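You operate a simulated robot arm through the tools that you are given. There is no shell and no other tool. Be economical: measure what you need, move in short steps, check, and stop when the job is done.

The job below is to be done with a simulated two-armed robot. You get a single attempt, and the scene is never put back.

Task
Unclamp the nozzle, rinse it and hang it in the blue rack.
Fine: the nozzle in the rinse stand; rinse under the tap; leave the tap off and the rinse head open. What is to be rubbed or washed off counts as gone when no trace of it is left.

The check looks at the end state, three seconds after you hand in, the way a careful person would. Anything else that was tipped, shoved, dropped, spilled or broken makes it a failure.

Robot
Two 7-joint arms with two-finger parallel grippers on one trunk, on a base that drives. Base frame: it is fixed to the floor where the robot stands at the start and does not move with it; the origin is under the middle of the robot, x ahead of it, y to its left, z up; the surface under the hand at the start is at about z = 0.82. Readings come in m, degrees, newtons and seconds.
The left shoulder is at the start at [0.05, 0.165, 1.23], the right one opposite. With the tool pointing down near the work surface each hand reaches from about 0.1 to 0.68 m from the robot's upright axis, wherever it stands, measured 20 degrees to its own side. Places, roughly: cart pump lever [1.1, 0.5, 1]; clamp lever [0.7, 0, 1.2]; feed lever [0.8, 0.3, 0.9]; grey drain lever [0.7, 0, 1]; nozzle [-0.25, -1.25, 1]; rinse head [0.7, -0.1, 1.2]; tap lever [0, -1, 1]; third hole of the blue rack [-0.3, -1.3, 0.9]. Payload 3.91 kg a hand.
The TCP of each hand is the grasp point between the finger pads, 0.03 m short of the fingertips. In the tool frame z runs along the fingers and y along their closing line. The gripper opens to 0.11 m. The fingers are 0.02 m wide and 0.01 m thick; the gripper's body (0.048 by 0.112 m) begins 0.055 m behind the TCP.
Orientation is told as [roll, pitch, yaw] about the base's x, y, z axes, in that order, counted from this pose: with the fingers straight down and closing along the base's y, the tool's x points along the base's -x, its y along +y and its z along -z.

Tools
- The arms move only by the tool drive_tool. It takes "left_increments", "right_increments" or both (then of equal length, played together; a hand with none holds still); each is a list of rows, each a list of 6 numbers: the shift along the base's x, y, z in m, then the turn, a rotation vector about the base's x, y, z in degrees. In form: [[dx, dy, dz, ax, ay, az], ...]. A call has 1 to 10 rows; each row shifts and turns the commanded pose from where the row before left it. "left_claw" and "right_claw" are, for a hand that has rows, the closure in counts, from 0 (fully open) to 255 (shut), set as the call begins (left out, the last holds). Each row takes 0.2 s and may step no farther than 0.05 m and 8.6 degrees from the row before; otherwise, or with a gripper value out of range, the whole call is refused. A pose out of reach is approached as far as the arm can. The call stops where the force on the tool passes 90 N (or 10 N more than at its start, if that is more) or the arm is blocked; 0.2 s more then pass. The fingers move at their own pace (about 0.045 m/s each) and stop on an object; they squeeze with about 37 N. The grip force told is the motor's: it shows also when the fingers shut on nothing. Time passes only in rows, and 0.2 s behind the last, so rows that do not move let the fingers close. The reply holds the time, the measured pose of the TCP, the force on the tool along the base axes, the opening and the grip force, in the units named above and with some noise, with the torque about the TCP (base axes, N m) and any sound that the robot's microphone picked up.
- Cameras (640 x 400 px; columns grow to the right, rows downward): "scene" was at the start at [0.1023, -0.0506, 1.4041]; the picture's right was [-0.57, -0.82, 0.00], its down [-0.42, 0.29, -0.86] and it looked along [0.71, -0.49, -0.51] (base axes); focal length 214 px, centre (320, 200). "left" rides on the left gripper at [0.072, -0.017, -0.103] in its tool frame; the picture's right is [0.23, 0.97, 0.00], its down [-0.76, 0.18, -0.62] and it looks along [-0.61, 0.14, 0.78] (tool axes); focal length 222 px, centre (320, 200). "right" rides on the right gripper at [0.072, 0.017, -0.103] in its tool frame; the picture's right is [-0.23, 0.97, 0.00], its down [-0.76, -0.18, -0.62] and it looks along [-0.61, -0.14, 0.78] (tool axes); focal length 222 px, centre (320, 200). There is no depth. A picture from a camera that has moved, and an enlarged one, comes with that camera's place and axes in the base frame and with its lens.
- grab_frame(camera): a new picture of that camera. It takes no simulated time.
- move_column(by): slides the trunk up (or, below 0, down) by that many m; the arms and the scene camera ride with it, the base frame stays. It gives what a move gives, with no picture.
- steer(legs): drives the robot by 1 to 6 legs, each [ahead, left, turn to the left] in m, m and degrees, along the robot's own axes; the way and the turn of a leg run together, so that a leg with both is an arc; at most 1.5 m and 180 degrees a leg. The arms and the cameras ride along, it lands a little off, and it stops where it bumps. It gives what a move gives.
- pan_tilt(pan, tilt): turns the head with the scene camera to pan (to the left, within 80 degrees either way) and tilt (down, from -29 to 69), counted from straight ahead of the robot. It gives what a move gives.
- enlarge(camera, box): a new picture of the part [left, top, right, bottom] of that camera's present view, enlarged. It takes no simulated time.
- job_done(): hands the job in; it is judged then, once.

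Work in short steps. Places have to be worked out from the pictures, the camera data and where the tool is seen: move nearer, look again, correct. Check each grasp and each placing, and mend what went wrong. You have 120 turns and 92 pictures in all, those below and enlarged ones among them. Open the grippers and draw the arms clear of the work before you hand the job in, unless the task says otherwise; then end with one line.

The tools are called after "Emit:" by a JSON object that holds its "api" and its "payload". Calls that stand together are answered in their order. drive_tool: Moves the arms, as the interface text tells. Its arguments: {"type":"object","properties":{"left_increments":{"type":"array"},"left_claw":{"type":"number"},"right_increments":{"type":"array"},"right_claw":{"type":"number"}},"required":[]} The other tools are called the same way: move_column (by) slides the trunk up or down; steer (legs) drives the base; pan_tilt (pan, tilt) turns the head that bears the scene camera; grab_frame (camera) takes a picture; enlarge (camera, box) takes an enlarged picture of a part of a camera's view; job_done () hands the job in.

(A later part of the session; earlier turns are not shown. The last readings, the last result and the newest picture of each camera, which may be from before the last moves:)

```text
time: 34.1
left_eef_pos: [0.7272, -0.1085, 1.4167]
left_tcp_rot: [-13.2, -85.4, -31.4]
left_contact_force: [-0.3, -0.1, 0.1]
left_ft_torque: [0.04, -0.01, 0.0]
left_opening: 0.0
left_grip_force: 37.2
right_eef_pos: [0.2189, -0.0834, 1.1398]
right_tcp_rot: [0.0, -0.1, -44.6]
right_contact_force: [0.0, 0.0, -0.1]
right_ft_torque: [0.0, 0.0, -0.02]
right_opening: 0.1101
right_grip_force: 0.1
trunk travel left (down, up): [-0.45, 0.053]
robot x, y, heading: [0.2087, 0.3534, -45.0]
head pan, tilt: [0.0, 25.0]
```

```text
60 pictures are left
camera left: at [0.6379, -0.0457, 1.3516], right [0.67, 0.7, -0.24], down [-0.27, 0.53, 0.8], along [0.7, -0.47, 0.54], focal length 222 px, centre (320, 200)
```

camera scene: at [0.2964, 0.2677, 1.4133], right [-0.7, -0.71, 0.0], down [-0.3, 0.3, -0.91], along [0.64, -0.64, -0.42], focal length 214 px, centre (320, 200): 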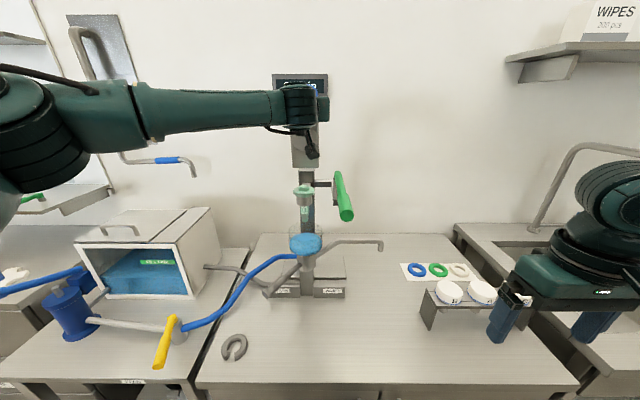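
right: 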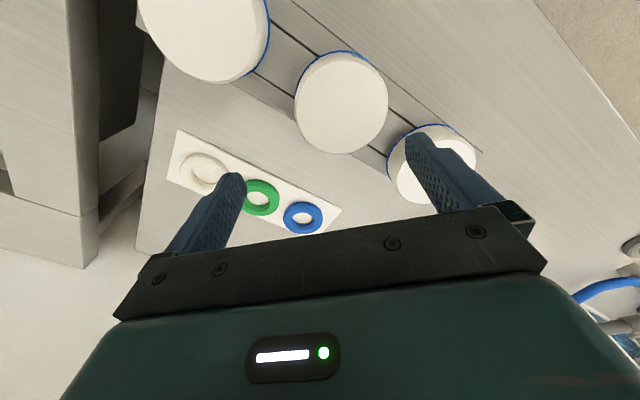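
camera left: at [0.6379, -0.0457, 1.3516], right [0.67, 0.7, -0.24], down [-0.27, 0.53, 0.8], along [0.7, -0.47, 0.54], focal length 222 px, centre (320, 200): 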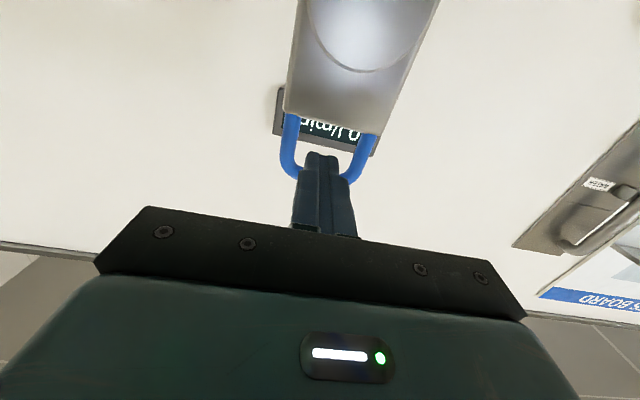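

The plate stays open with no contact. I retreat left hand further back and to the left and look at the nozzle.

Emit:
{"api": "drive_tool", "payload": {"left_increments": [[-0.03, 0.03, 0, 0, 0, 0], [-0.03, 0.03, 0, 0, 0, 0], [-0.02, 0.04, 0, 0, 0, 0], [-0.005, 0.045, 0, 0, 0, 0], [0.02, 0.04, 0, 0, 0, 0], [0.03, 0.03, 0, 0, 0, 0]]}}

Emit:
{"api": "grab_frame", "payload": {"camera": "scene"}}

Emit:
{"api": "enlarge", "payload": {"camera": "scene", "box": [260, 110, 380, 230]}}

```text
time: 35.5
left_eef_pos: [0.6946, 0.1073, 1.4153]
left_tcp_rot: [-13.5, -85.5, -30.9]
left_contact_force: [0.5, 0.3, 0.3]
left_ft_torque: [-0.01, 0.01, -0.01]
left_opening: 0.0
left_grip_force: 36.9
right_eef_pos: [0.2211, -0.0834, 1.1405]
right_tcp_rot: [0.1, 0.0, -44.7]
right_contact_force: [1.0, 0.2, 0.9]
right_ft_torque: [-0.03, -0.02, -0.03]
right_opening: 0.1101
right_grip_force: 0.0
trunk travel left (down, up): [-0.45, 0.053]
robot x, y, heading: [0.2108, 0.3532, -44.5]
head pan, tilt: [0.0, 25.0]
```

```text
59 pictures are left
camera scene: at [0.2971, 0.2686, 1.4132], right [-0.7, -0.71, 0.0], down [-0.3, 0.3, -0.91], along [0.64, -0.64, -0.42], focal length 214 px, centre (320, 200)
```

scene: 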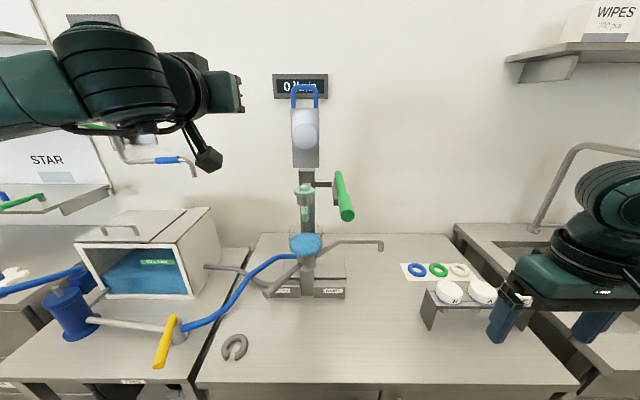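

```text
3.33 times, centred on (320, 170) of scene
camera zoom: at [0.2971, 0.2686, 1.4132], right [-0.7, -0.71, 0.0], down [-0.3, 0.3, -0.91], along [0.64, -0.64, -0.42], focal length 715 px, centre (320, 300)
```

zoom: 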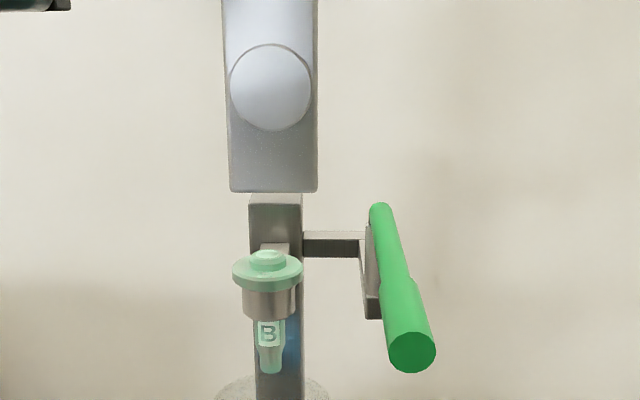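

The head stays open and the nozzle (flange ~5.5 cm wide, n≈0.65, t≈0.04, z≈1.19–1.20) is exposed. I move the base ahead 0.1 m again and raise the right hand.

Emit:
{"api": "steer", "payload": {"legs": [[0.1, 0, 0]]}}

Emit:
{"api": "drive_tool", "payload": {"right_increments": [[0, 0, 0.047, 0, 0, 0], [0, 0, 0.047, 0, 0, 0], [0, 0, 0.047, 0, 0, 0], [0, 0, 0.047, 0, 0, 0]]}}

Emit:
{"api": "drive_tool", "payload": {"right_increments": [[0.0389, 0.0078, 0, 0, 0, 0], [0.0389, 0.0078, 0, 0, 0, 0], [0.0389, 0.0078, 0, 0, 0, 0], [0.0389, 0.0078, 0, 0, 0, 0], [0.0389, 0.0078, 0, 0, 0, 0], [0.0389, 0.0078, 0, 0, 0, 0], [0.0389, 0.0078, 0, 0, 0, 0], [0.0389, 0.0078, 0, 0, 0, 0], [0.0389, 0.0078, 0, 0, 0, 0], [0.0389, 0.0078, 0, 0, 0, 0]]}}

Emit:
{"api": "grab_frame", "payload": {"camera": "right"}}

```text
time: 36.6
left_eef_pos: [0.7649, 0.0351, 1.4159]
left_tcp_rot: [-12.7, -85.6, -31.7]
left_contact_force: [0.2, -0.3, -0.3]
left_ft_torque: [0.02, -0.04, -0.01]
left_opening: 0.0
left_grip_force: 37.1
right_eef_pos: [0.29, -0.1547, 1.1384]
right_tcp_rot: [0.1, 0.2, -44.7]
right_contact_force: [0.3, -0.9, -0.3]
right_ft_torque: [0.03, -0.01, 0.03]
right_opening: 0.1103
right_grip_force: 0.2
trunk travel left (down, up): [-0.45, 0.053]
robot x, y, heading: [0.2804, 0.2824, -44.7]
head pan, tilt: [0.0, 25.0]
```

```text
time: 37.6
left_eef_pos: [0.7655, 0.0395, 1.417]
left_tcp_rot: [-14.2, -85.7, -30.3]
left_contact_force: [-1.2, -0.2, -0.4]
left_ft_torque: [0.0, 0.02, -0.01]
left_opening: 0.0001
left_grip_force: 36.6
right_eef_pos: [0.289, -0.1514, 1.3281]
right_tcp_rot: [0.0, -0.1, -44.7]
right_contact_force: [-0.2, -0.3, -0.6]
right_ft_torque: [-0.08, -0.02, -0.02]
right_opening: 0.1099
right_grip_force: 0.1
trunk travel left (down, up): [-0.45, 0.053]
robot x, y, heading: [0.2818, 0.283, -44.4]
head pan, tilt: [0.0, 25.0]
```

```text
time: 39.8
left_eef_pos: [0.7662, 0.0377, 1.4154]
left_tcp_rot: [-14.8, -85.6, -29.7]
left_contact_force: [-0.2, 0.9, 0.0]
left_ft_torque: [0.03, 0.0, -0.05]
left_opening: 0.0002
left_grip_force: 37.2
right_eef_pos: [0.6748, -0.0674, 1.3258]
right_tcp_rot: [-0.3, -0.1, -44.5]
right_contact_force: [-0.2, 0.0, -0.1]
right_ft_torque: [-0.06, 0.07, 0.01]
right_opening: 0.11
right_grip_force: 0.1
right hand out of reach, approached as far as the arm can: row 10
trunk travel left (down, up): [-0.45, 0.053]
robot x, y, heading: [0.2842, 0.2792, -44.8]
head pan, tilt: [0.0, 25.0]
```

```text
57 pictures are left
camera right: at [0.6346, -0.0041, 1.4293], right [0.84, 0.54, 0.0], down [0.42, -0.66, 0.63], along [0.33, -0.53, -0.78], focal length 222 px, centre (320, 200)
```

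right: 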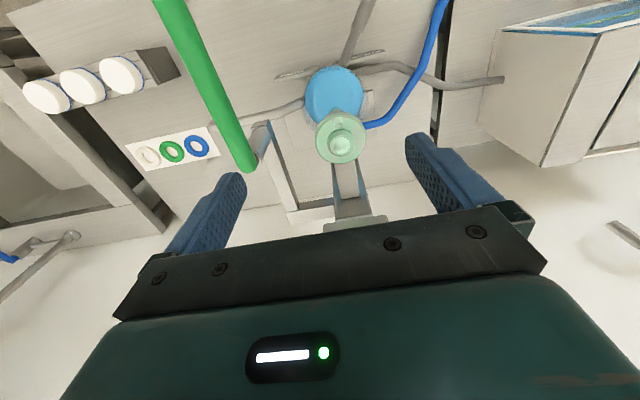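

Nozzle locates at [0.705,-0.078], TCP is 3 cm short of it and the right finger would be close to the lever post, so I narrow the opening to ~0.08 and centre laterally first, then descend a bit.

Emit:
{"api": "drive_tool", "payload": {"right_increments": [[0.0095, 0.0095, 0, 0, 0, 0], [0, 0, -0.02, 0, 0, 0], [0.01, -0.01, -0.02, 0, 0, 0], [0.01, -0.01, 0, 0, 0, 0]], "right_claw": 70}}

Emit:
{"api": "grab_frame", "payload": {"camera": "right"}}

```text
time: 40.8
left_eef_pos: [0.7641, 0.0352, 1.4179]
left_tcp_rot: [-12.6, -85.6, -31.9]
left_contact_force: [0.0, 0.5, -0.5]
left_ft_torque: [-0.02, 0.01, 0.01]
left_opening: 0.0
left_grip_force: 37.3
right_eef_pos: [0.6913, -0.073, 1.286]
right_tcp_rot: [0.0, -0.1, -44.8]
right_contact_force: [-0.3, 0.5, 0.7]
right_ft_torque: [0.01, -0.02, -0.02]
right_opening: 0.0796
right_grip_force: 0.1
right hand out of reach, approached as far as the arm can: row 1, 4
trunk travel left (down, up): [-0.45, 0.053]
robot x, y, heading: [0.2787, 0.2849, -44.6]
head pan, tilt: [0.0, 25.0]
```

```text
56 pictures are left
camera right: at [0.6518, -0.0114, 1.3882], right [0.85, 0.53, 0.0], down [0.42, -0.66, 0.62], along [0.33, -0.53, -0.78], focal length 222 px, centre (320, 200)
```

right: 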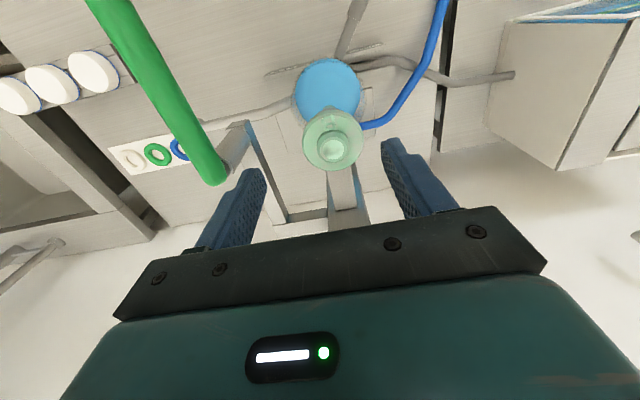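

Nozzle confirmed at [0.706,-0.078]. I descend 4.5 cm with the sideways correction, then forward.

Emit:
{"api": "drive_tool", "payload": {"right_increments": [[0.005, 0.005, -0.015, 0, 0, 0], [0, 0, -0.03, 0, 0, 0], [0.005, -0.005, 0, 0, 0, 0], [0.005, -0.005, 0, 0, 0, 0]]}}

Emit:
{"api": "grab_frame", "payload": {"camera": "right"}}

```text
time: 41.8
left_eef_pos: [0.7638, 0.0365, 1.4166]
left_tcp_rot: [-13.0, -85.5, -31.6]
left_contact_force: [1.0, 0.2, 0.4]
left_ft_torque: [0.02, 0.0, -0.04]
left_opening: 0.0
left_grip_force: 37.3
right_eef_pos: [0.7063, -0.0802, 1.2403]
right_tcp_rot: [0.0, 0.0, -44.7]
right_contact_force: [0.3, -0.5, 0.5]
right_ft_torque: [-0.03, 0.03, -0.01]
right_opening: 0.0797
right_grip_force: 0.0
trunk travel left (down, up): [-0.45, 0.053]
robot x, y, heading: [0.2824, 0.2812, -44.6]
head pan, tilt: [0.0, 25.0]
```

```text
55 pictures are left
camera right: at [0.6672, -0.0166, 1.3427], right [0.85, 0.53, 0.0], down [0.42, -0.66, 0.62], along [0.33, -0.53, -0.78], focal length 222 px, centre (320, 200)
```

right: 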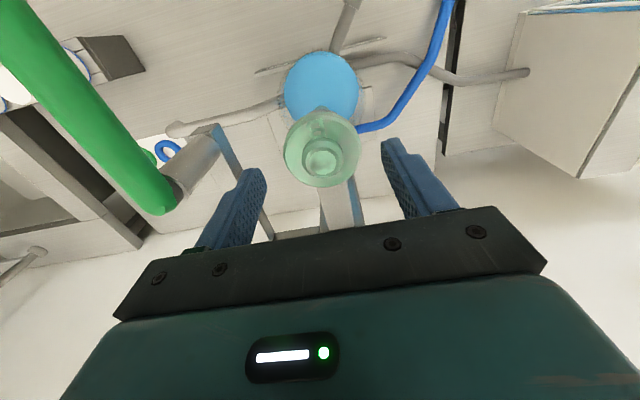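

Aligned within 2 mm. I descend 4.2 cm and close on the flange.

Emit:
{"api": "drive_tool", "payload": {"right_increments": [[0, 0, -0.021, 0, 0, 0], [0, 0.001, -0.021, 0, 0, 0]]}}

Emit:
{"api": "drive_tool", "payload": {"right_increments": [[0, 0, 0, 0, 0, 0], [0, 0, 0, 0, 0, 0], [0, 0, 0, 0, 0, 0], [0, 0, 0, 0, 0, 0]], "right_claw": 255}}

Emit:
{"api": "grab_frame", "payload": {"camera": "right"}}

```text
time: 42.4
left_eef_pos: [0.7643, 0.0355, 1.4169]
left_tcp_rot: [-13.0, -85.6, -31.5]
left_contact_force: [-0.3, -0.6, -0.5]
left_ft_torque: [0.01, -0.01, -0.02]
left_opening: 0.0001
left_grip_force: 36.8
right_eef_pos: [0.7069, -0.0781, 1.1987]
right_tcp_rot: [0.0, 0.0, -44.7]
right_contact_force: [0.4, 0.2, 0.7]
right_ft_torque: [-0.02, -0.01, -0.01]
right_opening: 0.0799
right_grip_force: 0.1
trunk travel left (down, up): [-0.45, 0.053]
robot x, y, heading: [0.2826, 0.2825, -44.7]
head pan, tilt: [0.0, 25.0]
```

```text
time: 43.4
left_eef_pos: [0.7645, 0.0357, 1.4165]
left_tcp_rot: [-13.0, -85.7, -31.5]
left_contact_force: [-0.2, 0.9, 0.2]
left_ft_torque: [0.01, 0.0, -0.03]
left_opening: 0.0
left_grip_force: 37.4
right_eef_pos: [0.7083, -0.077, 1.1973]
right_tcp_rot: [0.1, 0.0, -44.7]
right_contact_force: [0.4, 0.5, -0.8]
right_ft_torque: [0.01, -0.03, 0.03]
right_opening: 0.0568
right_grip_force: 37.2
trunk travel left (down, up): [-0.45, 0.053]
robot x, y, heading: [0.2841, 0.2814, -44.4]
head pan, tilt: [0.0, 25.0]
```

```text
54 pictures are left
camera right: at [0.6669, -0.0151, 1.3009], right [0.85, 0.53, 0.0], down [0.42, -0.66, 0.62], along [0.33, -0.53, -0.78], focal length 222 px, centre (320, 200)
```

right: 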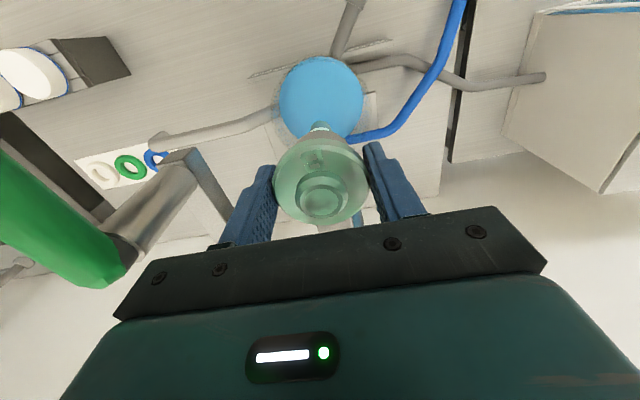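

Grasp holds at 0.057 m. I lift with the trunk (5 cm) first, straight up.

Emit:
{"api": "move_column", "payload": {"by": 0.05}}

Emit:
{"api": "drive_tool", "payload": {"right_increments": [[0, 0, 0.02, 0, 0, 0], [0, 0, 0.02, 0, 0, 0], [0, 0, 0.02, 0, 0, 0]]}}

Emit:
{"api": "grab_frame", "payload": {"camera": "scene"}}

```text
time: 44.4
left_eef_pos: [0.7644, 0.0351, 1.4665]
left_tcp_rot: [-12.8, -85.5, -31.5]
left_contact_force: [0.5, -0.8, -0.2]
left_ft_torque: [0.02, -0.01, 0.03]
left_opening: 0.0
left_grip_force: 37.3
right_eef_pos: [0.707, -0.0781, 1.2482]
right_tcp_rot: [0.0, 0.0, -44.7]
right_contact_force: [0.0, -0.4, -2.5]
right_ft_torque: [0.04, 0.02, 0.01]
right_opening: 0.0567
right_grip_force: 37.0
trunk travel left (down, up): [-0.5, 0.003]
robot x, y, heading: [0.2821, 0.2806, -44.5]
head pan, tilt: [0.0, 25.0]
```

```text
time: 45.1
left_eef_pos: [0.7644, 0.0374, 1.4669]
left_tcp_rot: [-13.0, -85.6, -31.5]
left_contact_force: [-0.4, 0.0, 0.2]
left_ft_torque: [-0.03, 0.01, 0.02]
left_opening: 0.0
left_grip_force: 37.0
right_eef_pos: [0.7041, -0.0769, 1.3067]
right_tcp_rot: [0.0, 0.0, -44.7]
right_contact_force: [-0.6, -0.3, -2.7]
right_ft_torque: [0.0, -0.03, -0.03]
right_opening: 0.057
right_grip_force: 37.3
right hand out of reach, approached as far as the arm can: row 3
trunk travel left (down, up): [-0.5, 0.003]
robot x, y, heading: [0.2817, 0.2818, -44.8]
head pan, tilt: [0.0, 25.0]
```

```text
53 pictures are left
camera scene: at [0.3665, 0.1981, 1.4632], right [-0.7, -0.71, 0.0], down [-0.3, 0.3, -0.91], along [0.64, -0.64, -0.42], focal length 214 px, centre (320, 200)
```

scene: 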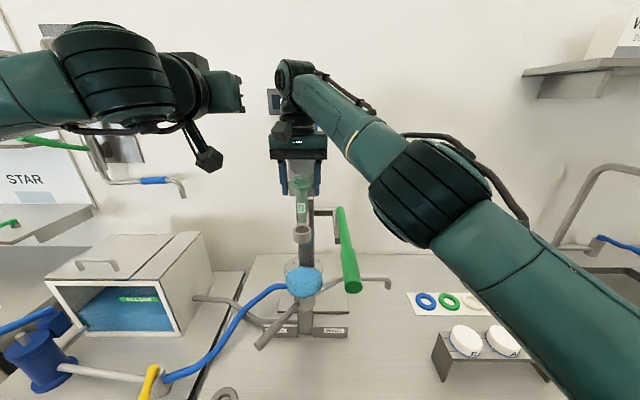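

The nozzle is lifted; I check the clearance between its tip and the ring.

Emit:
{"api": "enlarge", "payload": {"camera": "scene", "box": [250, 140, 370, 260]}}

```text
3.33 times, centred on (310, 200) of scene
camera zoom: at [0.3665, 0.1981, 1.4632], right [-0.7, -0.71, 0.0], down [-0.3, 0.3, -0.91], along [0.64, -0.64, -0.42], focal length 715 px, centre (353, 200)
```

zoom: 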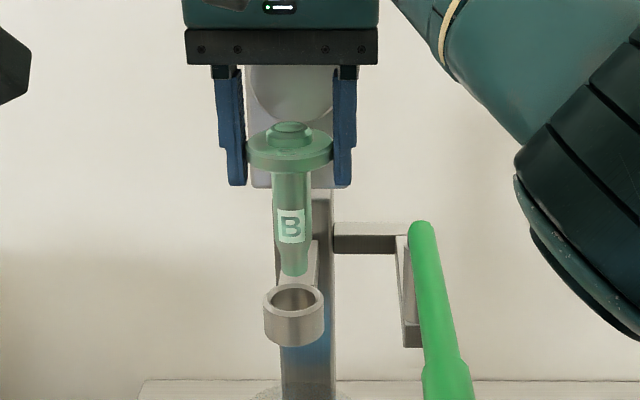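

Clear of the ring. I withdraw the nozzle toward the robot, rising slightly.

Emit:
{"api": "drive_tool", "payload": {"right_increments": [[-0.01, 0.01, 0.015, 0, 0, 0], [-0.025, 0.025, 0.015, 0, 0, 0], [-0.028, 0.028, 0.01, 0, 0, 0], [-0.028, 0.028, 0.01, 0, 0, 0], [-0.028, 0.028, 0.0, 0, 0, 0], [-0.028, 0.028, 0, 0, 0, 0]], "left_increments": [[-0.028, 0.028, 0, 0, 0, 0], [-0.028, 0.028, 0, 0, 0, 0], [-0.028, 0.028, 0, 0, 0, 0], [-0.0, 0.0, -0.03, 0, 0, 0], [-0.0, 0.0, -0.03, 0, 0, 0], [0, 0, -0.03, 0, 0, 0]]}}

Emit:
{"api": "pan_tilt", "payload": {"pan": -60, "tilt": 30}}

Emit:
{"api": "grab_frame", "payload": {"camera": "scene"}}

```text
time: 46.5
left_eef_pos: [0.6884, 0.1013, 1.3907]
left_tcp_rot: [-13.3, -85.6, -31.1]
left_contact_force: [-0.4, 0.3, 0.5]
left_ft_torque: [0.01, -0.01, -0.02]
left_opening: 0.0
left_grip_force: 37.1
left hand out of reach, approached as far as the arm can: row 5, 6
right_eef_pos: [0.555, 0.0698, 1.359]
right_tcp_rot: [0.0, 0.0, -44.7]
right_contact_force: [-0.3, 0.2, -1.5]
right_ft_torque: [0.01, -0.01, 0.02]
right_opening: 0.0567
right_grip_force: 37.2
trunk travel left (down, up): [-0.5, 0.003]
robot x, y, heading: [0.2825, 0.2819, -44.7]
head pan, tilt: [0.0, 25.0]
```

```text
time: 47.9
left_eef_pos: [0.6878, 0.1019, 1.39]
left_tcp_rot: [-12.8, -85.5, -31.6]
left_contact_force: [-0.7, 0.4, -0.2]
left_ft_torque: [0.01, 0.02, -0.01]
left_opening: 0.0
left_grip_force: 36.8
right_eef_pos: [0.5559, 0.069, 1.358]
right_tcp_rot: [0.1, 0.0, -44.7]
right_contact_force: [0.9, 0.2, -2.6]
right_ft_torque: [-0.02, -0.01, 0.0]
right_opening: 0.0567
right_grip_force: 37.0
trunk travel left (down, up): [-0.5, 0.003]
robot x, y, heading: [0.2833, 0.2826, -44.7]
head pan, tilt: [-60.0, 30.0]
```

```text
51 pictures are left
camera scene: at [0.2785, 0.1753, 1.4552], right [-0.97, 0.25, 0.0], down [0.13, 0.48, -0.87], along [-0.22, -0.84, -0.5], focal length 214 px, centre (320, 200)
```

scene: 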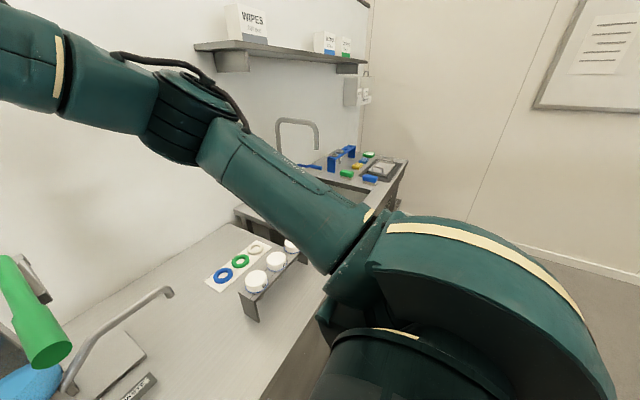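

The wash station lies to the right along the same wall. I turn the left hand back to pointing down and to the left for the drive.

Emit:
{"api": "drive_tool", "payload": {"left_increments": [[0.0035, 0.0106, -0.015, 6, 6, 0], [0.0035, 0.0106, -0.015, 6, 6, 0], [0.0035, 0.0106, -0.015, 6, 6, 0], [0.0035, 0.0106, -0.015, 6, 6, 0], [0.0035, 0.0106, -0.015, 6, 6, 0], [0.0035, 0.0106, -0.015, 6, 6, 0], [0.0035, 0.0106, -0.015, 6, 6, 0], [0.0035, 0.0106, -0.015, 6, 6, 0], [0.0035, 0.0106, -0.015, 6, 6, 0], [0.0035, 0.0106, -0.015, 6, 6, 0]], "right_increments": [[0, 0, 0, 0, 0, 0], [0, 0, 0, 0, 0, 0], [0, 0, 0, 0, 0, 0], [0, 0, 0, 0, 0, 0], [0, 0, 0, 0, 0, 0], [-0.014, -0.014, 0, 0, 0, 0], [-0.014, -0.014, 0, 0, 0, 0], [-0.014, -0.014, 0, 0, 0, 0], [-0.014, -0.014, 0, 0, 0, 0], [-0.014, -0.014, 0, 0, 0, 0]]}}

Emit:
{"api": "steer", "payload": {"legs": [[0, -0.6, 0]]}}

Emit:
{"api": "pan_tilt", "payload": {"pan": -45, "tilt": 30}}

Emit:
{"api": "grab_frame", "payload": {"camera": "scene"}}

```text
time: 50.0
left_eef_pos: [0.723, 0.2083, 1.2389]
left_tcp_rot: [0.4, -0.7, -44.0]
left_contact_force: [-0.2, -0.7, -0.5]
left_ft_torque: [-0.02, 0.0, 0.02]
left_opening: 0.0001
left_grip_force: 37.0
right_eef_pos: [0.4862, -0.0001, 1.3572]
right_tcp_rot: [0.0, 0.2, -44.7]
right_contact_force: [-0.5, 0.5, -2.0]
right_ft_torque: [0.0, 0.02, -0.03]
right_opening: 0.0564
right_grip_force: 37.7
trunk travel left (down, up): [-0.5, 0.003]
robot x, y, heading: [0.2807, 0.2845, -44.5]
head pan, tilt: [-60.0, 30.0]
```

```text
time: 53.3
left_eef_pos: [0.5291, 0.0119, 1.2401]
left_tcp_rot: [2.4, -0.7, -41.2]
left_contact_force: [21.8, 25.0, -4.5]
left_ft_torque: [-0.17, 0.11, -0.31]
left_opening: 0.0
left_grip_force: 36.9
right_eef_pos: [0.2815, -0.209, 1.356]
right_tcp_rot: [-0.3, 0.1, -44.3]
right_contact_force: [-0.5, 0.9, -3.0]
right_ft_torque: [0.02, -0.03, 0.01]
right_opening: 0.0566
right_grip_force: 36.5
trunk travel left (down, up): [-0.5, 0.003]
robot x, y, heading: [0.0701, 0.0725, -44.4]
head pan, tilt: [-60.0, 30.0]
stopped in leg 1: the force on the tool passed its limit at 101 N (the readings are from after the stop); the commanded pose is now the measured one
```

```text
time: 54.1
left_eef_pos: [0.5271, 0.0125, 1.24]
left_tcp_rot: [2.1, -0.8, -41.6]
left_contact_force: [30.3, 30.1, -2.7]
left_ft_torque: [-0.21, 0.12, -0.48]
left_opening: 0.0001
left_grip_force: 36.4
right_eef_pos: [0.2817, -0.2074, 1.3572]
right_tcp_rot: [-0.4, 0.2, -44.6]
right_contact_force: [0.0, -0.7, -2.5]
right_ft_torque: [0.02, 0.02, 0.03]
right_opening: 0.0569
right_grip_force: 36.8
trunk travel left (down, up): [-0.5, 0.003]
robot x, y, heading: [0.0736, 0.0661, -44.5]
head pan, tilt: [-45.0, 30.0]
```

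```text
50 pictures are left
camera scene: at [0.0959, -0.0357, 1.4557], right [-1.0, -0.01, 0.01], down [-0.01, 0.5, -0.87], along [0.0, -0.87, -0.5], focal length 214 px, centre (320, 200)
```

scene: 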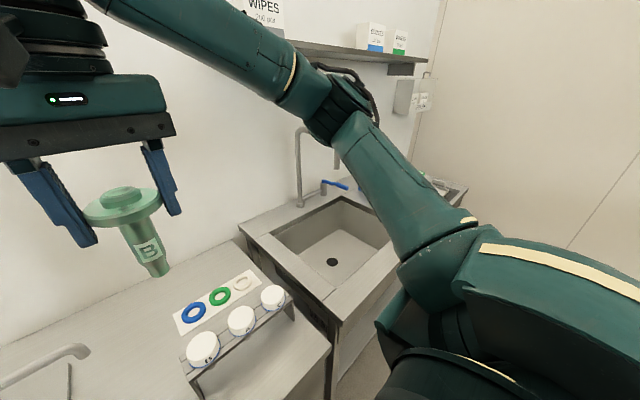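

My left fingers bumped the open clamp lever at its stop. I back off left, then raise the hand well above it.

Emit:
{"api": "drive_tool", "payload": {"left_increments": [[0.015, 0.015, 0, 0, 0, 0], [0.02, 0.02, 0, 0, 0, 0], [0, 0, 0.04, 0, 0, 0], [0, 0, 0.04, 0, 0, 0], [-0.02, 0.02, 0.03, 0, 0, 0], [-0.02, 0.02, 0, 0, 0, 0]]}}

Emit:
{"api": "pan_tilt", "payload": {"pan": 15, "tilt": 35}}

Emit:
{"api": "grab_frame", "payload": {"camera": "scene"}}

```text
time: 55.5
left_eef_pos: [0.5171, 0.081, 1.3526]
left_tcp_rot: [2.5, -0.7, -41.8]
left_contact_force: [0.4, 0.6, -0.4]
left_ft_torque: [0.0, 0.0, -0.03]
left_opening: 0.0
left_grip_force: 37.0
right_eef_pos: [0.2754, -0.2126, 1.3562]
right_tcp_rot: [0.1, 0.0, -44.5]
right_contact_force: [0.6, -0.3, -1.9]
right_ft_torque: [0.0, -0.01, -0.01]
right_opening: 0.0568
right_grip_force: 36.6
trunk travel left (down, up): [-0.5, 0.003]
robot x, y, heading: [0.0714, 0.073, -44.4]
head pan, tilt: [-45.0, 30.0]
```

```text
time: 56.8
left_eef_pos: [0.5172, 0.0785, 1.352]
left_tcp_rot: [2.5, -0.8, -41.7]
left_contact_force: [-0.2, 1.5, -0.3]
left_ft_torque: [0.0, 0.01, -0.03]
left_opening: 0.0
left_grip_force: 37.0
right_eef_pos: [0.275, -0.213, 1.356]
right_tcp_rot: [0.0, 0.2, -44.6]
right_contact_force: [0.4, 0.6, -1.8]
right_ft_torque: [0.03, 0.0, -0.04]
right_opening: 0.0568
right_grip_force: 37.0
trunk travel left (down, up): [-0.5, 0.003]
robot x, y, heading: [0.073, 0.0698, -44.7]
head pan, tilt: [15.0, 35.0]
```

```text
49 pictures are left
camera scene: at [0.166, 0.0055, 1.4474], right [-0.49, -0.87, 0.0], down [-0.5, 0.28, -0.82], along [0.71, -0.4, -0.57], focal length 214 px, centre (320, 200)
```

scene: 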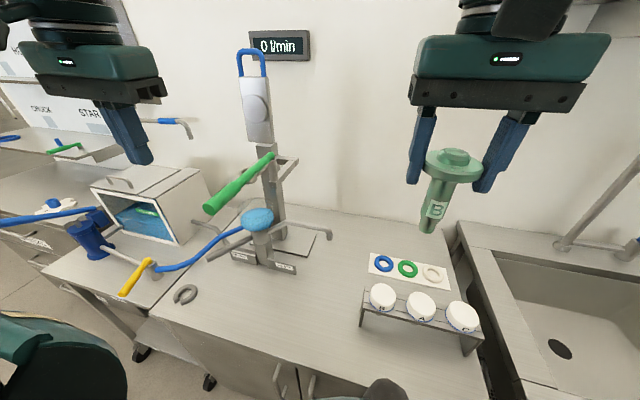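

Stand is intact and the head still open. The left fingers now clear the lever, so I continue sliding right 0.7 m.

Emit:
{"api": "steer", "payload": {"legs": [[0, -0.7, 0]]}}

Emit:
{"api": "pan_tilt", "payload": {"pan": -10, "tilt": 30}}

Emit:
{"api": "grab_frame", "payload": {"camera": "scene"}}

```text
time: 63.4
left_eef_pos: [0.0242, -0.4204, 1.3518]
left_tcp_rot: [2.5, -0.8, -41.9]
left_contact_force: [-0.1, 0.2, -0.7]
left_ft_torque: [0.01, 0.0, 0.01]
left_opening: 0.0001
left_grip_force: 36.9
right_eef_pos: [-0.217, -0.7136, 1.3563]
right_tcp_rot: [0.1, 0.2, -44.7]
right_contact_force: [0.8, 0.5, -2.7]
right_ft_torque: [0.02, 0.0, 0.01]
right_opening: 0.0569
right_grip_force: 36.9
trunk travel left (down, up): [-0.5, 0.003]
robot x, y, heading: [-0.426, -0.4283, -44.5]
head pan, tilt: [15.0, 35.0]
```

```text
time: 64.3
left_eef_pos: [0.025, -0.4199, 1.3517]
left_tcp_rot: [2.5, -0.8, -42.0]
left_contact_force: [-0.6, -0.5, -0.5]
left_ft_torque: [0.02, 0.02, 0.0]
left_opening: 0.0002
left_grip_force: 37.2
right_eef_pos: [-0.2183, -0.7131, 1.3566]
right_tcp_rot: [0.0, 0.1, -44.8]
right_contact_force: [-0.2, -0.1, -1.8]
right_ft_torque: [0.03, 0.02, 0.02]
right_opening: 0.0567
right_grip_force: 37.1
trunk travel left (down, up): [-0.5, 0.003]
robot x, y, heading: [-0.4201, -0.4322, -44.5]
head pan, tilt: [-10.0, 30.0]
```

```text
48 pictures are left
camera scene: at [-0.3512, -0.5243, 1.4552], right [-0.82, -0.58, 0.0], down [-0.29, 0.41, -0.87], along [0.5, -0.71, -0.5], focal length 214 px, centre (320, 200)
```

scene: 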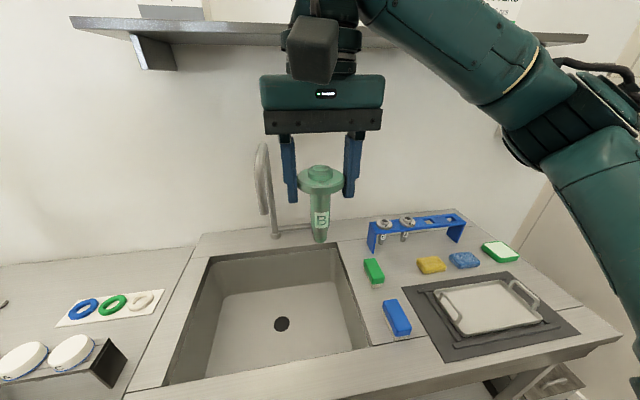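

I zoom in on the rack and on the nozzle.

Emit:
{"api": "enlarge", "payload": {"camera": "scene", "box": [350, 200, 480, 280]}}

Emit:
{"api": "enlarge", "payload": {"camera": "scene", "box": [240, 130, 370, 260]}}

```text
4.92 times, centred on (415, 240) of scene
camera zoom: at [-0.3512, -0.5243, 1.4552], right [-0.82, -0.58, 0.0], down [-0.29, 0.41, -0.87], along [0.5, -0.71, -0.5], focal length 1056 px, centre (-148, 3)
```

zoom: 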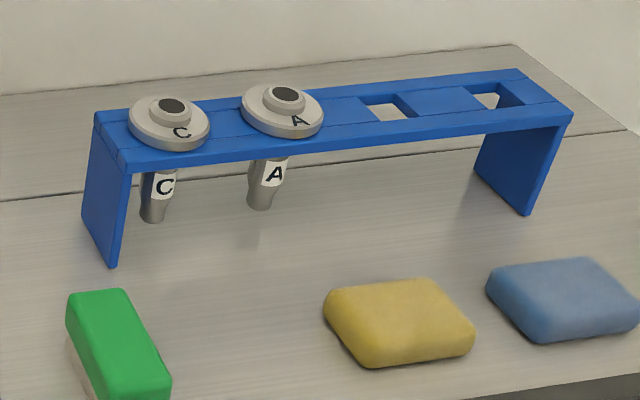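

```text
3.08 times, centred on (305, 195) of scene
camera zoom: at [-0.3512, -0.5243, 1.4552], right [-0.82, -0.58, 0.0], down [-0.29, 0.41, -0.87], along [0.5, -0.71, -0.5], focal length 660 px, centre (366, 215)
```

zoom: 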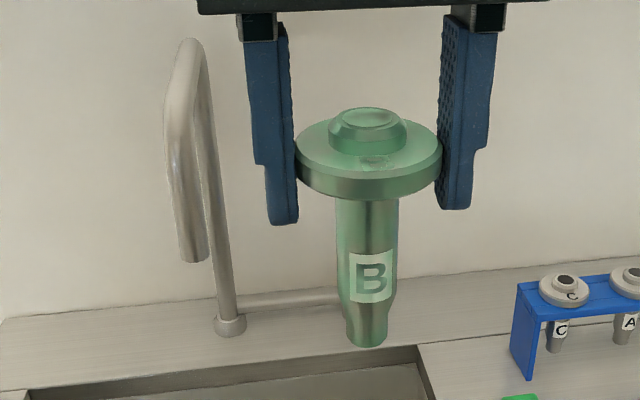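

Nozzle B is coated all over in green film (A and C are bare steel); holes 3 and 4 are free, outlet of the tap at about [0.03,-0.82,1.145]. I move the right hand aside to see the tap lever.

Emit:
{"api": "drive_tool", "payload": {"right_increments": [[-0.03, -0.03, 0, 0, 0, 0], [-0.03, -0.03, 0, 0, 0, 0], [-0.03, -0.03, 0, 0, 0, 0], [-0.03, -0.03, 0, 0, 0, 0]]}}

Emit:
{"api": "grab_frame", "payload": {"camera": "scene"}}

Emit:
{"api": "enlarge", "payload": {"camera": "scene", "box": [230, 130, 390, 260]}}

```text
time: 65.3
left_eef_pos: [0.0231, -0.4196, 1.3537]
left_tcp_rot: [2.6, -0.8, -42.1]
left_contact_force: [0.2, 0.4, -0.6]
left_ft_torque: [-0.03, -0.02, -0.01]
left_opening: 0.0
left_grip_force: 37.1
right_eef_pos: [-0.3389, -0.8337, 1.3554]
right_tcp_rot: [-0.1, 0.1, -44.5]
right_contact_force: [0.2, -0.1, -2.4]
right_ft_torque: [-0.04, 0.02, -0.01]
right_opening: 0.0567
right_grip_force: 37.5
trunk travel left (down, up): [-0.5, 0.003]
robot x, y, heading: [-0.4226, -0.4295, -44.7]
head pan, tilt: [-10.0, 30.0]
```

```text
45 pictures are left
camera scene: at [-0.3527, -0.5249, 1.4553], right [-0.82, -0.58, 0.0], down [-0.29, 0.41, -0.87], along [0.5, -0.71, -0.5], focal length 214 px, centre (320, 200)
```

scene: 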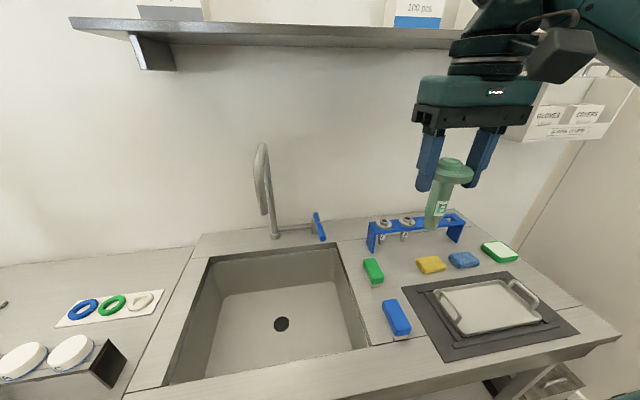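

```text
3.08 times, centred on (310, 195) of scene
camera zoom: at [-0.3527, -0.5249, 1.4553], right [-0.82, -0.58, 0.0], down [-0.29, 0.41, -0.87], along [0.5, -0.71, -0.5], focal length 660 px, centre (351, 215)
```

zoom: 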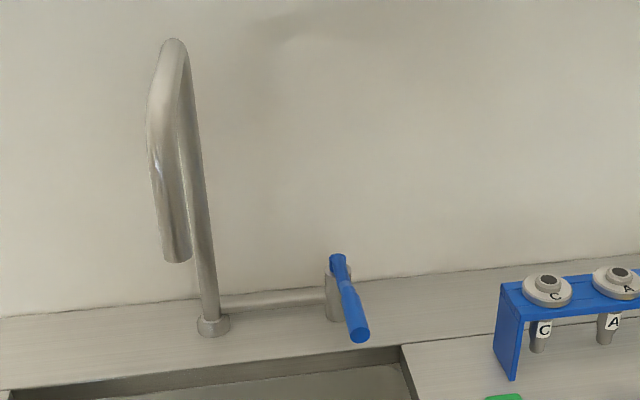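

The tap lever is a blue bar pointing toward the robot: pivot ≈[0.07,-1.095,0.965], end ≈[-0.03,-1.0,0.965]. I will turn it with the left hand, so I slide the base 0.35 m right and 5 cm ahead.

Emit:
{"api": "steer", "payload": {"legs": [[0, -0.35, 0], [0.05, 0, 0]]}}

Emit:
{"api": "pan_tilt", "payload": {"pan": 15, "tilt": 40}}

Emit:
{"api": "grab_frame", "payload": {"camera": "scene"}}

```text
time: 69.5
left_eef_pos: [-0.1912, -0.6934, 1.3512]
left_tcp_rot: [2.6, -0.7, -41.7]
left_contact_force: [-0.2, -0.2, -0.1]
left_ft_torque: [-0.04, -0.02, 0.0]
left_opening: 0.0
left_grip_force: 37.0
right_eef_pos: [-0.5528, -1.1071, 1.354]
right_tcp_rot: [-0.1, 0.3, -44.7]
right_contact_force: [0.9, 0.3, -1.3]
right_ft_torque: [-0.01, 0.01, 0.01]
right_opening: 0.0567
right_grip_force: 37.2
trunk travel left (down, up): [-0.5, 0.003]
robot x, y, heading: [-0.6366, -0.706, -44.6]
head pan, tilt: [-10.0, 30.0]
stopped in leg 2: the robot was blocked; the commanded pose is now the measured one
```

```text
time: 70.4
left_eef_pos: [-0.1914, -0.695, 1.3508]
left_tcp_rot: [2.5, -0.8, -41.8]
left_contact_force: [0.1, 0.0, -0.8]
left_ft_torque: [-0.01, -0.03, 0.0]
left_opening: 0.0001
left_grip_force: 37.4
right_eef_pos: [-0.5519, -1.1072, 1.3543]
right_tcp_rot: [-0.2, 0.3, -44.7]
right_contact_force: [0.3, 0.1, -2.3]
right_ft_torque: [0.02, -0.01, -0.02]
right_opening: 0.0566
right_grip_force: 37.2
trunk travel left (down, up): [-0.5, 0.003]
robot x, y, heading: [-0.6381, -0.7047, -44.4]
head pan, tilt: [15.0, 40.0]
```

```text
43 pictures are left
camera scene: at [-0.5453, -0.7673, 1.4399], right [-0.49, -0.87, 0.0], down [-0.56, 0.32, -0.77], along [0.67, -0.38, -0.64], focal length 214 px, centre (320, 200)
```

scene: 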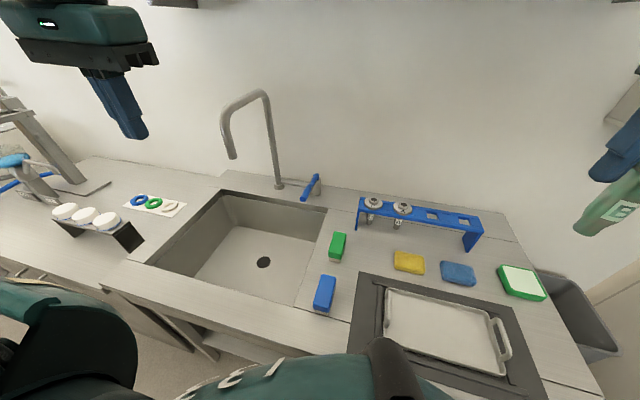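

Base is against the bench (n≈0.05). Lever end refined to [-0.034,-0.995,0.978], pivot [0.084,-1.115,0.96]. I bring the closed left fingers above a point just left of the lever end.

Emit:
{"api": "drive_tool", "payload": {"left_increments": [[-0.023, -0.023, 0, 0, 0, 0], [-0.023, -0.023, 0, 0, 0, 0], [0.0305, -0.0305, 0, 0, 0, 0], [0.0305, -0.0305, 0, 0, 0, 0], [0.0305, -0.0305, -0.02, 0, 0, 0], [0.0305, -0.0305, -0.03, 0, 0, 0], [0.0305, -0.0305, -0.03, 0, 0, 0], [0.0305, -0.0305, -0.03, 0, 0, 0], [0.0305, -0.0305, -0.03, 0, 0, 0], [0.0305, -0.0305, -0.03, 0, 0, 0]]}}

Emit:
{"api": "grab_frame", "payload": {"camera": "left"}}

```text
refused: row 6 steps farther than a row can; nothing moved
```

```text
42 pictures are left
camera left: at [-0.2599, -0.6611, 1.453], right [0.48, 0.88, 0.04], down [0.66, -0.39, 0.64], along [0.58, -0.28, -0.77], focal length 222 px, centre (320, 200)
```

left: 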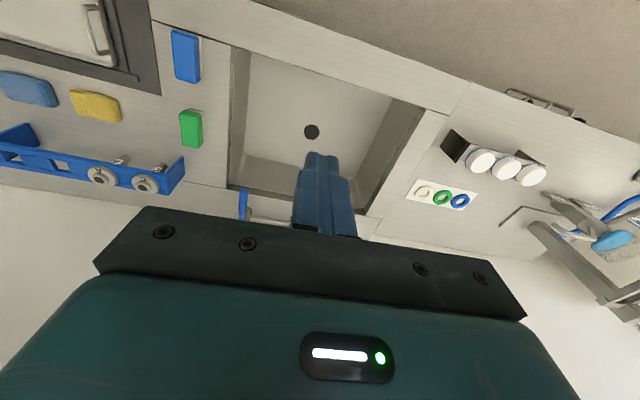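

The descending rows were too long; I repeat with smaller descent.

Emit:
{"api": "drive_tool", "payload": {"left_increments": [[-0.023, -0.023, 0, 0, 0, 0], [-0.023, -0.023, 0, 0, 0, 0], [0.0305, -0.0305, -0.02, 0, 0, 0], [0.0305, -0.0305, -0.02, 0, 0, 0], [0.0305, -0.0305, -0.02, 0, 0, 0], [0.0305, -0.0305, -0.02, 0, 0, 0], [0.0305, -0.0305, -0.02, 0, 0, 0], [0.0305, -0.0305, -0.02, 0, 0, 0], [0.0305, -0.0305, -0.02, 0, 0, 0], [0.0305, -0.0305, -0.02, 0, 0, 0]]}}

Emit:
{"api": "grab_frame", "payload": {"camera": "left"}}

Emit:
{"api": "grab_frame", "payload": {"camera": "scene"}}

```text
time: 72.6
left_eef_pos: [0.004, -0.9855, 1.1918]
left_tcp_rot: [2.8, -0.8, -41.9]
left_contact_force: [0.1, 0.3, 0.7]
left_ft_torque: [-0.02, 0.03, -0.01]
left_opening: 0.0
left_grip_force: 36.8
right_eef_pos: [-0.5539, -1.1119, 1.3532]
right_tcp_rot: [0.1, 0.3, -44.8]
right_contact_force: [-1.7, -1.4, -3.0]
right_ft_torque: [0.03, -0.05, 0.02]
right_opening: 0.0568
right_grip_force: 36.5
trunk travel left (down, up): [-0.5, 0.003]
robot x, y, heading: [-0.641, -0.708, -44.7]
head pan, tilt: [15.0, 40.0]
```

```text
41 pictures are left
camera left: at [-0.065, -0.9523, 1.293], right [0.48, 0.88, 0.04], down [0.66, -0.39, 0.64], along [0.58, -0.28, -0.77], focal length 222 px, centre (320, 200)
```

left: 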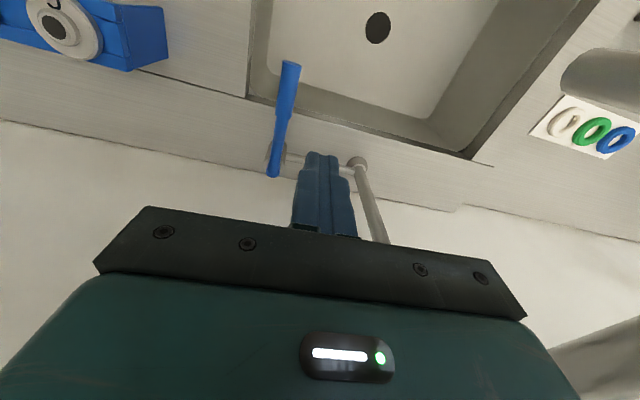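

```text
40 pictures are left
camera scene: at [-0.5472, -0.7707, 1.4398], right [-0.49, -0.87, 0.0], down [-0.56, 0.32, -0.77], along [0.67, -0.38, -0.64], focal length 214 px, centre (320, 200)
```

scene: 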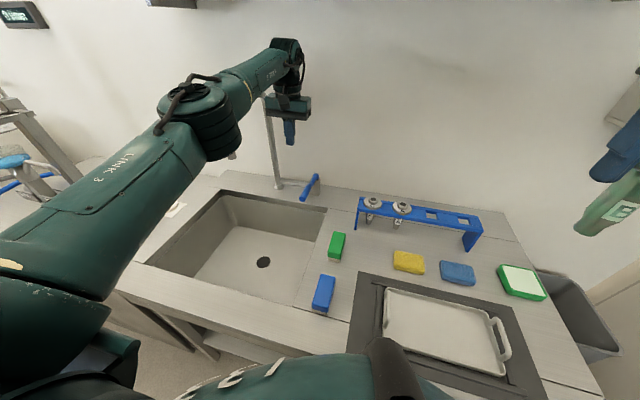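

Elbow and forearm run along t≈-0.69, clear of the spout (t≈-0.556), and the fingers are 3.4 cm left of the lever. I descend to z≈0.98.

Emit:
{"api": "drive_tool", "payload": {"left_increments": [[0, 0, -0.04, 0, 0, 0], [0, 0, -0.04, 0, 0, 0], [0, 0, -0.04, 0, 0, 0], [0, 0, -0.045, 0, 0, 0], [0, 0, -0.045, 0, 0, 0]]}}

Emit:
{"api": "grab_frame", "payload": {"camera": "left"}}

Emit:
{"api": "grab_frame", "payload": {"camera": "scene"}}

```text
time: 73.8
left_eef_pos: [0.0064, -0.9788, 0.9789]
left_tcp_rot: [2.5, -0.7, -41.7]
left_contact_force: [-0.1, 1.0, -0.3]
left_ft_torque: [0.02, 0.0, 0.01]
left_opening: 0.0002
left_grip_force: 37.8
left hand out of reach, approached as far as the arm can: row 5
right_eef_pos: [-0.551, -1.1079, 1.3542]
right_tcp_rot: [-0.1, 0.4, -44.6]
right_contact_force: [0.1, -0.3, -3.5]
right_ft_torque: [-0.03, 0.07, 0.02]
right_opening: 0.0568
right_grip_force: 37.2
trunk travel left (down, up): [-0.5, 0.003]
robot x, y, heading: [-0.6382, -0.705, -44.6]
head pan, tilt: [15.0, 40.0]
```

```text
39 pictures are left
camera left: at [-0.0629, -0.9463, 1.0804], right [0.48, 0.88, 0.04], down [0.66, -0.39, 0.64], along [0.58, -0.28, -0.77], focal length 222 px, centre (320, 200)
```

left: 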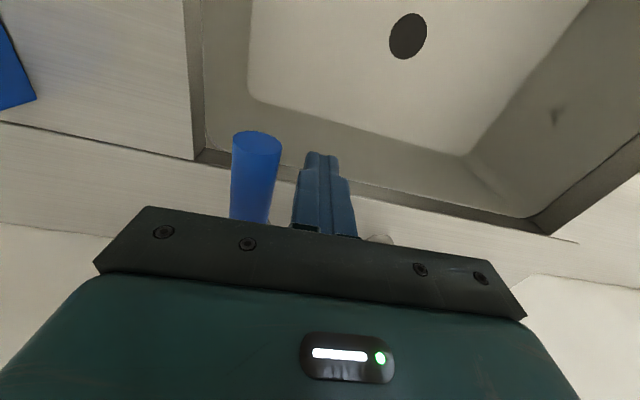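

```text
38 pictures are left
camera scene: at [-0.5446, -0.7674, 1.4399], right [-0.49, -0.87, 0.0], down [-0.56, 0.32, -0.77], along [0.67, -0.38, -0.64], focal length 214 px, centre (320, 200)
```

scene: 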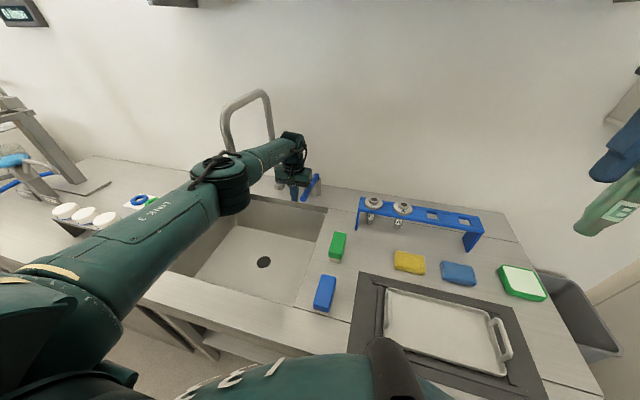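

Fingers are just left of the lever at its height. I push right (−t) 6 cm and check for flow.

Emit:
{"api": "drive_tool", "payload": {"left_increments": [[-0.014, -0.014, 0, 0, 0, 0], [-0.014, -0.014, 0, 0, 0, 0], [-0.014, -0.014, 0, 0, 0, 0]]}}

Emit:
{"api": "grab_frame", "payload": {"camera": "scene"}}

```text
time: 74.6
left_eef_pos: [-0.0362, -1.0221, 0.9815]
left_tcp_rot: [2.6, -0.7, -41.7]
left_contact_force: [0.4, 0.1, 0.4]
left_ft_torque: [0.02, -0.01, 0.02]
left_opening: 0.0
left_grip_force: 36.9
right_eef_pos: [-0.5521, -1.1091, 1.3531]
right_tcp_rot: [0.0, 0.3, -44.6]
right_contact_force: [-0.1, 0.0, -2.5]
right_ft_torque: [0.01, 0.05, 0.0]
right_opening: 0.0566
right_grip_force: 37.1
trunk travel left (down, up): [-0.5, 0.003]
robot x, y, heading: [-0.6401, -0.705, -44.6]
head pan, tilt: [15.0, 40.0]
```

```text
37 pictures are left
camera scene: at [-0.5457, -0.7679, 1.4399], right [-0.49, -0.87, 0.0], down [-0.56, 0.32, -0.77], along [0.67, -0.38, -0.64], focal length 214 px, centre (320, 200)
```

scene: 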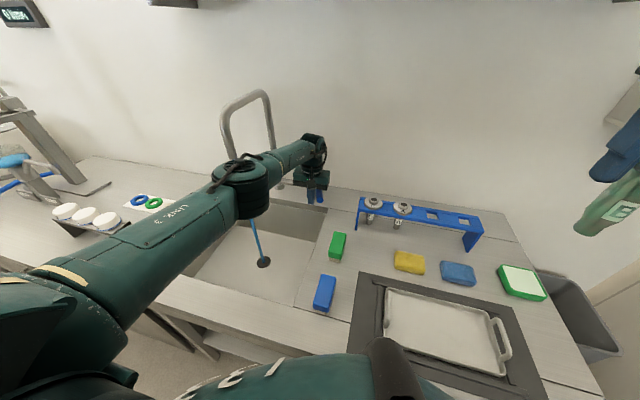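

Water is flowing straight to the drain. I take the left hand off the lever, up and back, leaving the tap on.

Emit:
{"api": "drive_tool", "payload": {"left_increments": [[0.01, 0.01, 0.02, 0, 0, 0], [0, 0, 0.045, 0, 0, 0], [0, 0, 0.045, 0, 0, 0], [0, 0, 0.045, 0, 0, 0], [-0.01, 0.01, 0.045, 0, 0, 0], [-0.025, 0.025, 0.03, 0, 0, 0], [-0.03, 0.03, 0.02, 0, 0, 0], [-0.03, 0.03, 0.02, 0, 0, 0], [-0.03, 0.03, 0.02, 0, 0, 0], [-0.03, 0.03, 0.02, 0, 0, 0]]}}

Emit:
{"api": "drive_tool", "payload": {"left_increments": [[-0.03, 0.03, 0, 0, 0, 0], [-0.03, 0.03, 0, 0, 0, 0], [-0.02, 0.02, 0, 0, 0, 0], [0, 0, 0, 0, 0, 0]]}}

Emit:
{"api": "grab_frame", "payload": {"camera": "scene"}}

```text
time: 76.8
left_eef_pos: [-0.1823, -0.8556, 1.2922]
left_tcp_rot: [2.6, -0.6, -41.8]
left_contact_force: [-0.1, 0.5, -0.7]
left_ft_torque: [0.01, -0.02, 0.03]
left_opening: 0.0001
left_grip_force: 37.0
right_eef_pos: [-0.5532, -1.1077, 1.3546]
right_tcp_rot: [0.0, 0.2, -44.7]
right_contact_force: [0.0, 1.1, -2.2]
right_ft_torque: [0.01, -0.02, 0.0]
right_opening: 0.0565
right_grip_force: 36.7
trunk travel left (down, up): [-0.5, 0.003]
robot x, y, heading: [-0.6404, -0.7056, -44.3]
head pan, tilt: [15.0, 40.0]
```

```text
time: 77.8
left_eef_pos: [-0.261, -0.7764, 1.2915]
left_tcp_rot: [2.5, -0.6, -41.7]
left_contact_force: [-0.2, -0.5, 0.8]
left_ft_torque: [0.04, 0.0, 0.01]
left_opening: 0.0
left_grip_force: 37.2
right_eef_pos: [-0.5519, -1.1085, 1.3542]
right_tcp_rot: [-0.2, 0.3, -44.7]
right_contact_force: [-0.2, -0.2, -2.0]
right_ft_torque: [0.01, -0.01, -0.02]
right_opening: 0.057
right_grip_force: 36.6
trunk travel left (down, up): [-0.5, 0.003]
robot x, y, heading: [-0.6422, -0.705, -44.6]
head pan, tilt: [15.0, 40.0]
```

```text
36 pictures are left
camera scene: at [-0.5449, -0.7677, 1.4398], right [-0.49, -0.87, 0.0], down [-0.56, 0.32, -0.77], along [0.67, -0.38, -0.64], focal length 214 px, centre (320, 200)
```

scene: 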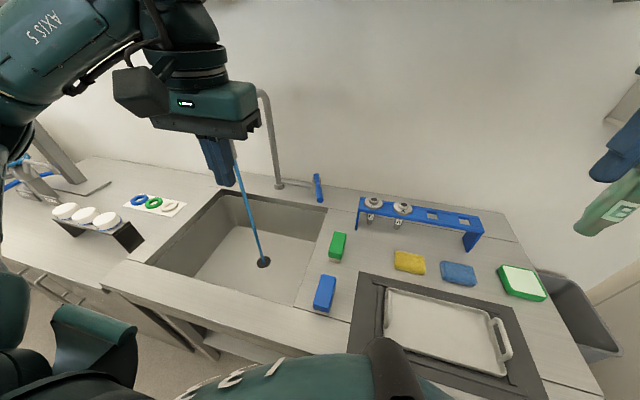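

I back off 5 cm and slide left 0.55 m so the stream lies ahead of the right arm.

Emit:
{"api": "steer", "payload": {"legs": [[-0.05, 0, 0], [0, 0.55, 0]]}}

Emit:
{"api": "drive_tool", "payload": {"right_increments": [[0.01, -0.01, -0.02, -6, -6, 0], [0.01, -0.01, -0.02, -6, -6, 0], [0.01, -0.01, -0.02, -6, -6, 0], [0.01, -0.01, -0.02, -6, -6, 0], [0.0, 0.0, -0.02, -6, -6, 0], [0, 0, -0.02, -6, -6, 0], [0, 0, -0.02, -6, -6, 0]]}}

Emit:
{"api": "pan_tilt", "payload": {"pan": 0, "tilt": 35}}

Emit:
{"api": "grab_frame", "payload": {"camera": "scene"}}

```text
time: 83.7
left_eef_pos: [0.0892, -0.3499, 1.2911]
left_tcp_rot: [2.5, -0.6, -41.8]
left_contact_force: [0.6, 0.4, 0.0]
left_ft_torque: [0.01, 0.0, 0.0]
left_opening: 0.0001
left_grip_force: 36.8
right_eef_pos: [-0.2011, -0.6821, 1.3544]
right_tcp_rot: [-0.2, 0.4, -44.6]
right_contact_force: [0.2, -0.5, -2.5]
right_ft_torque: [0.03, 0.0, 0.0]
right_opening: 0.0567
right_grip_force: 37.3
trunk travel left (down, up): [-0.5, 0.003]
robot x, y, heading: [-0.2922, -0.2775, -44.3]
head pan, tilt: [15.0, 40.0]
```

```text
time: 85.3
left_eef_pos: [0.0896, -0.3507, 1.2911]
left_tcp_rot: [2.5, -0.5, -41.6]
left_contact_force: [0.5, 0.1, -0.2]
left_ft_torque: [-0.01, 0.01, 0.0]
left_opening: 0.0001
left_grip_force: 37.0
right_eef_pos: [-0.134, -0.7465, 1.2218]
right_tcp_rot: [-0.7, -59.1, -44.2]
right_contact_force: [0.3, 1.1, -1.8]
right_ft_torque: [0.02, 0.09, 0.01]
right_opening: 0.0569
right_grip_force: 37.2
right hand out of reach, approached as far as the arm can: row 6, 7
trunk travel left (down, up): [-0.5, 0.003]
robot x, y, heading: [-0.2858, -0.2763, -44.6]
head pan, tilt: [15.0, 40.0]
```

```text
time: 86.0
left_eef_pos: [0.0885, -0.3498, 1.2906]
left_tcp_rot: [2.5, -0.6, -41.8]
left_contact_force: [-0.6, -0.1, -1.2]
left_ft_torque: [-0.04, 0.03, -0.02]
left_opening: 0.0004
left_grip_force: 36.6
right_eef_pos: [-0.135, -0.7459, 1.2232]
right_tcp_rot: [-0.7, -59.0, -44.2]
right_contact_force: [-0.1, 0.3, -3.2]
right_ft_torque: [0.02, 0.04, 0.04]
right_opening: 0.0569
right_grip_force: 37.0
trunk travel left (down, up): [-0.5, 0.003]
robot x, y, heading: [-0.2857, -0.2762, -44.5]
head pan, tilt: [0.0, 35.0]
```

```text
35 pictures are left
camera scene: at [-0.2064, -0.3606, 1.4474], right [-0.7, -0.71, 0.0], down [-0.41, 0.4, -0.82], along [0.58, -0.57, -0.57], focal length 214 px, centre (320, 200)
```

scene: 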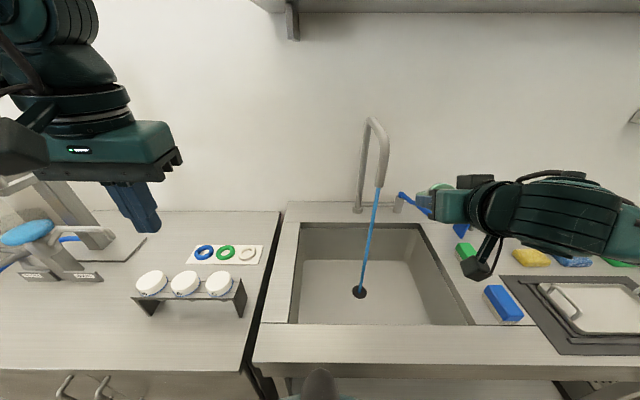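

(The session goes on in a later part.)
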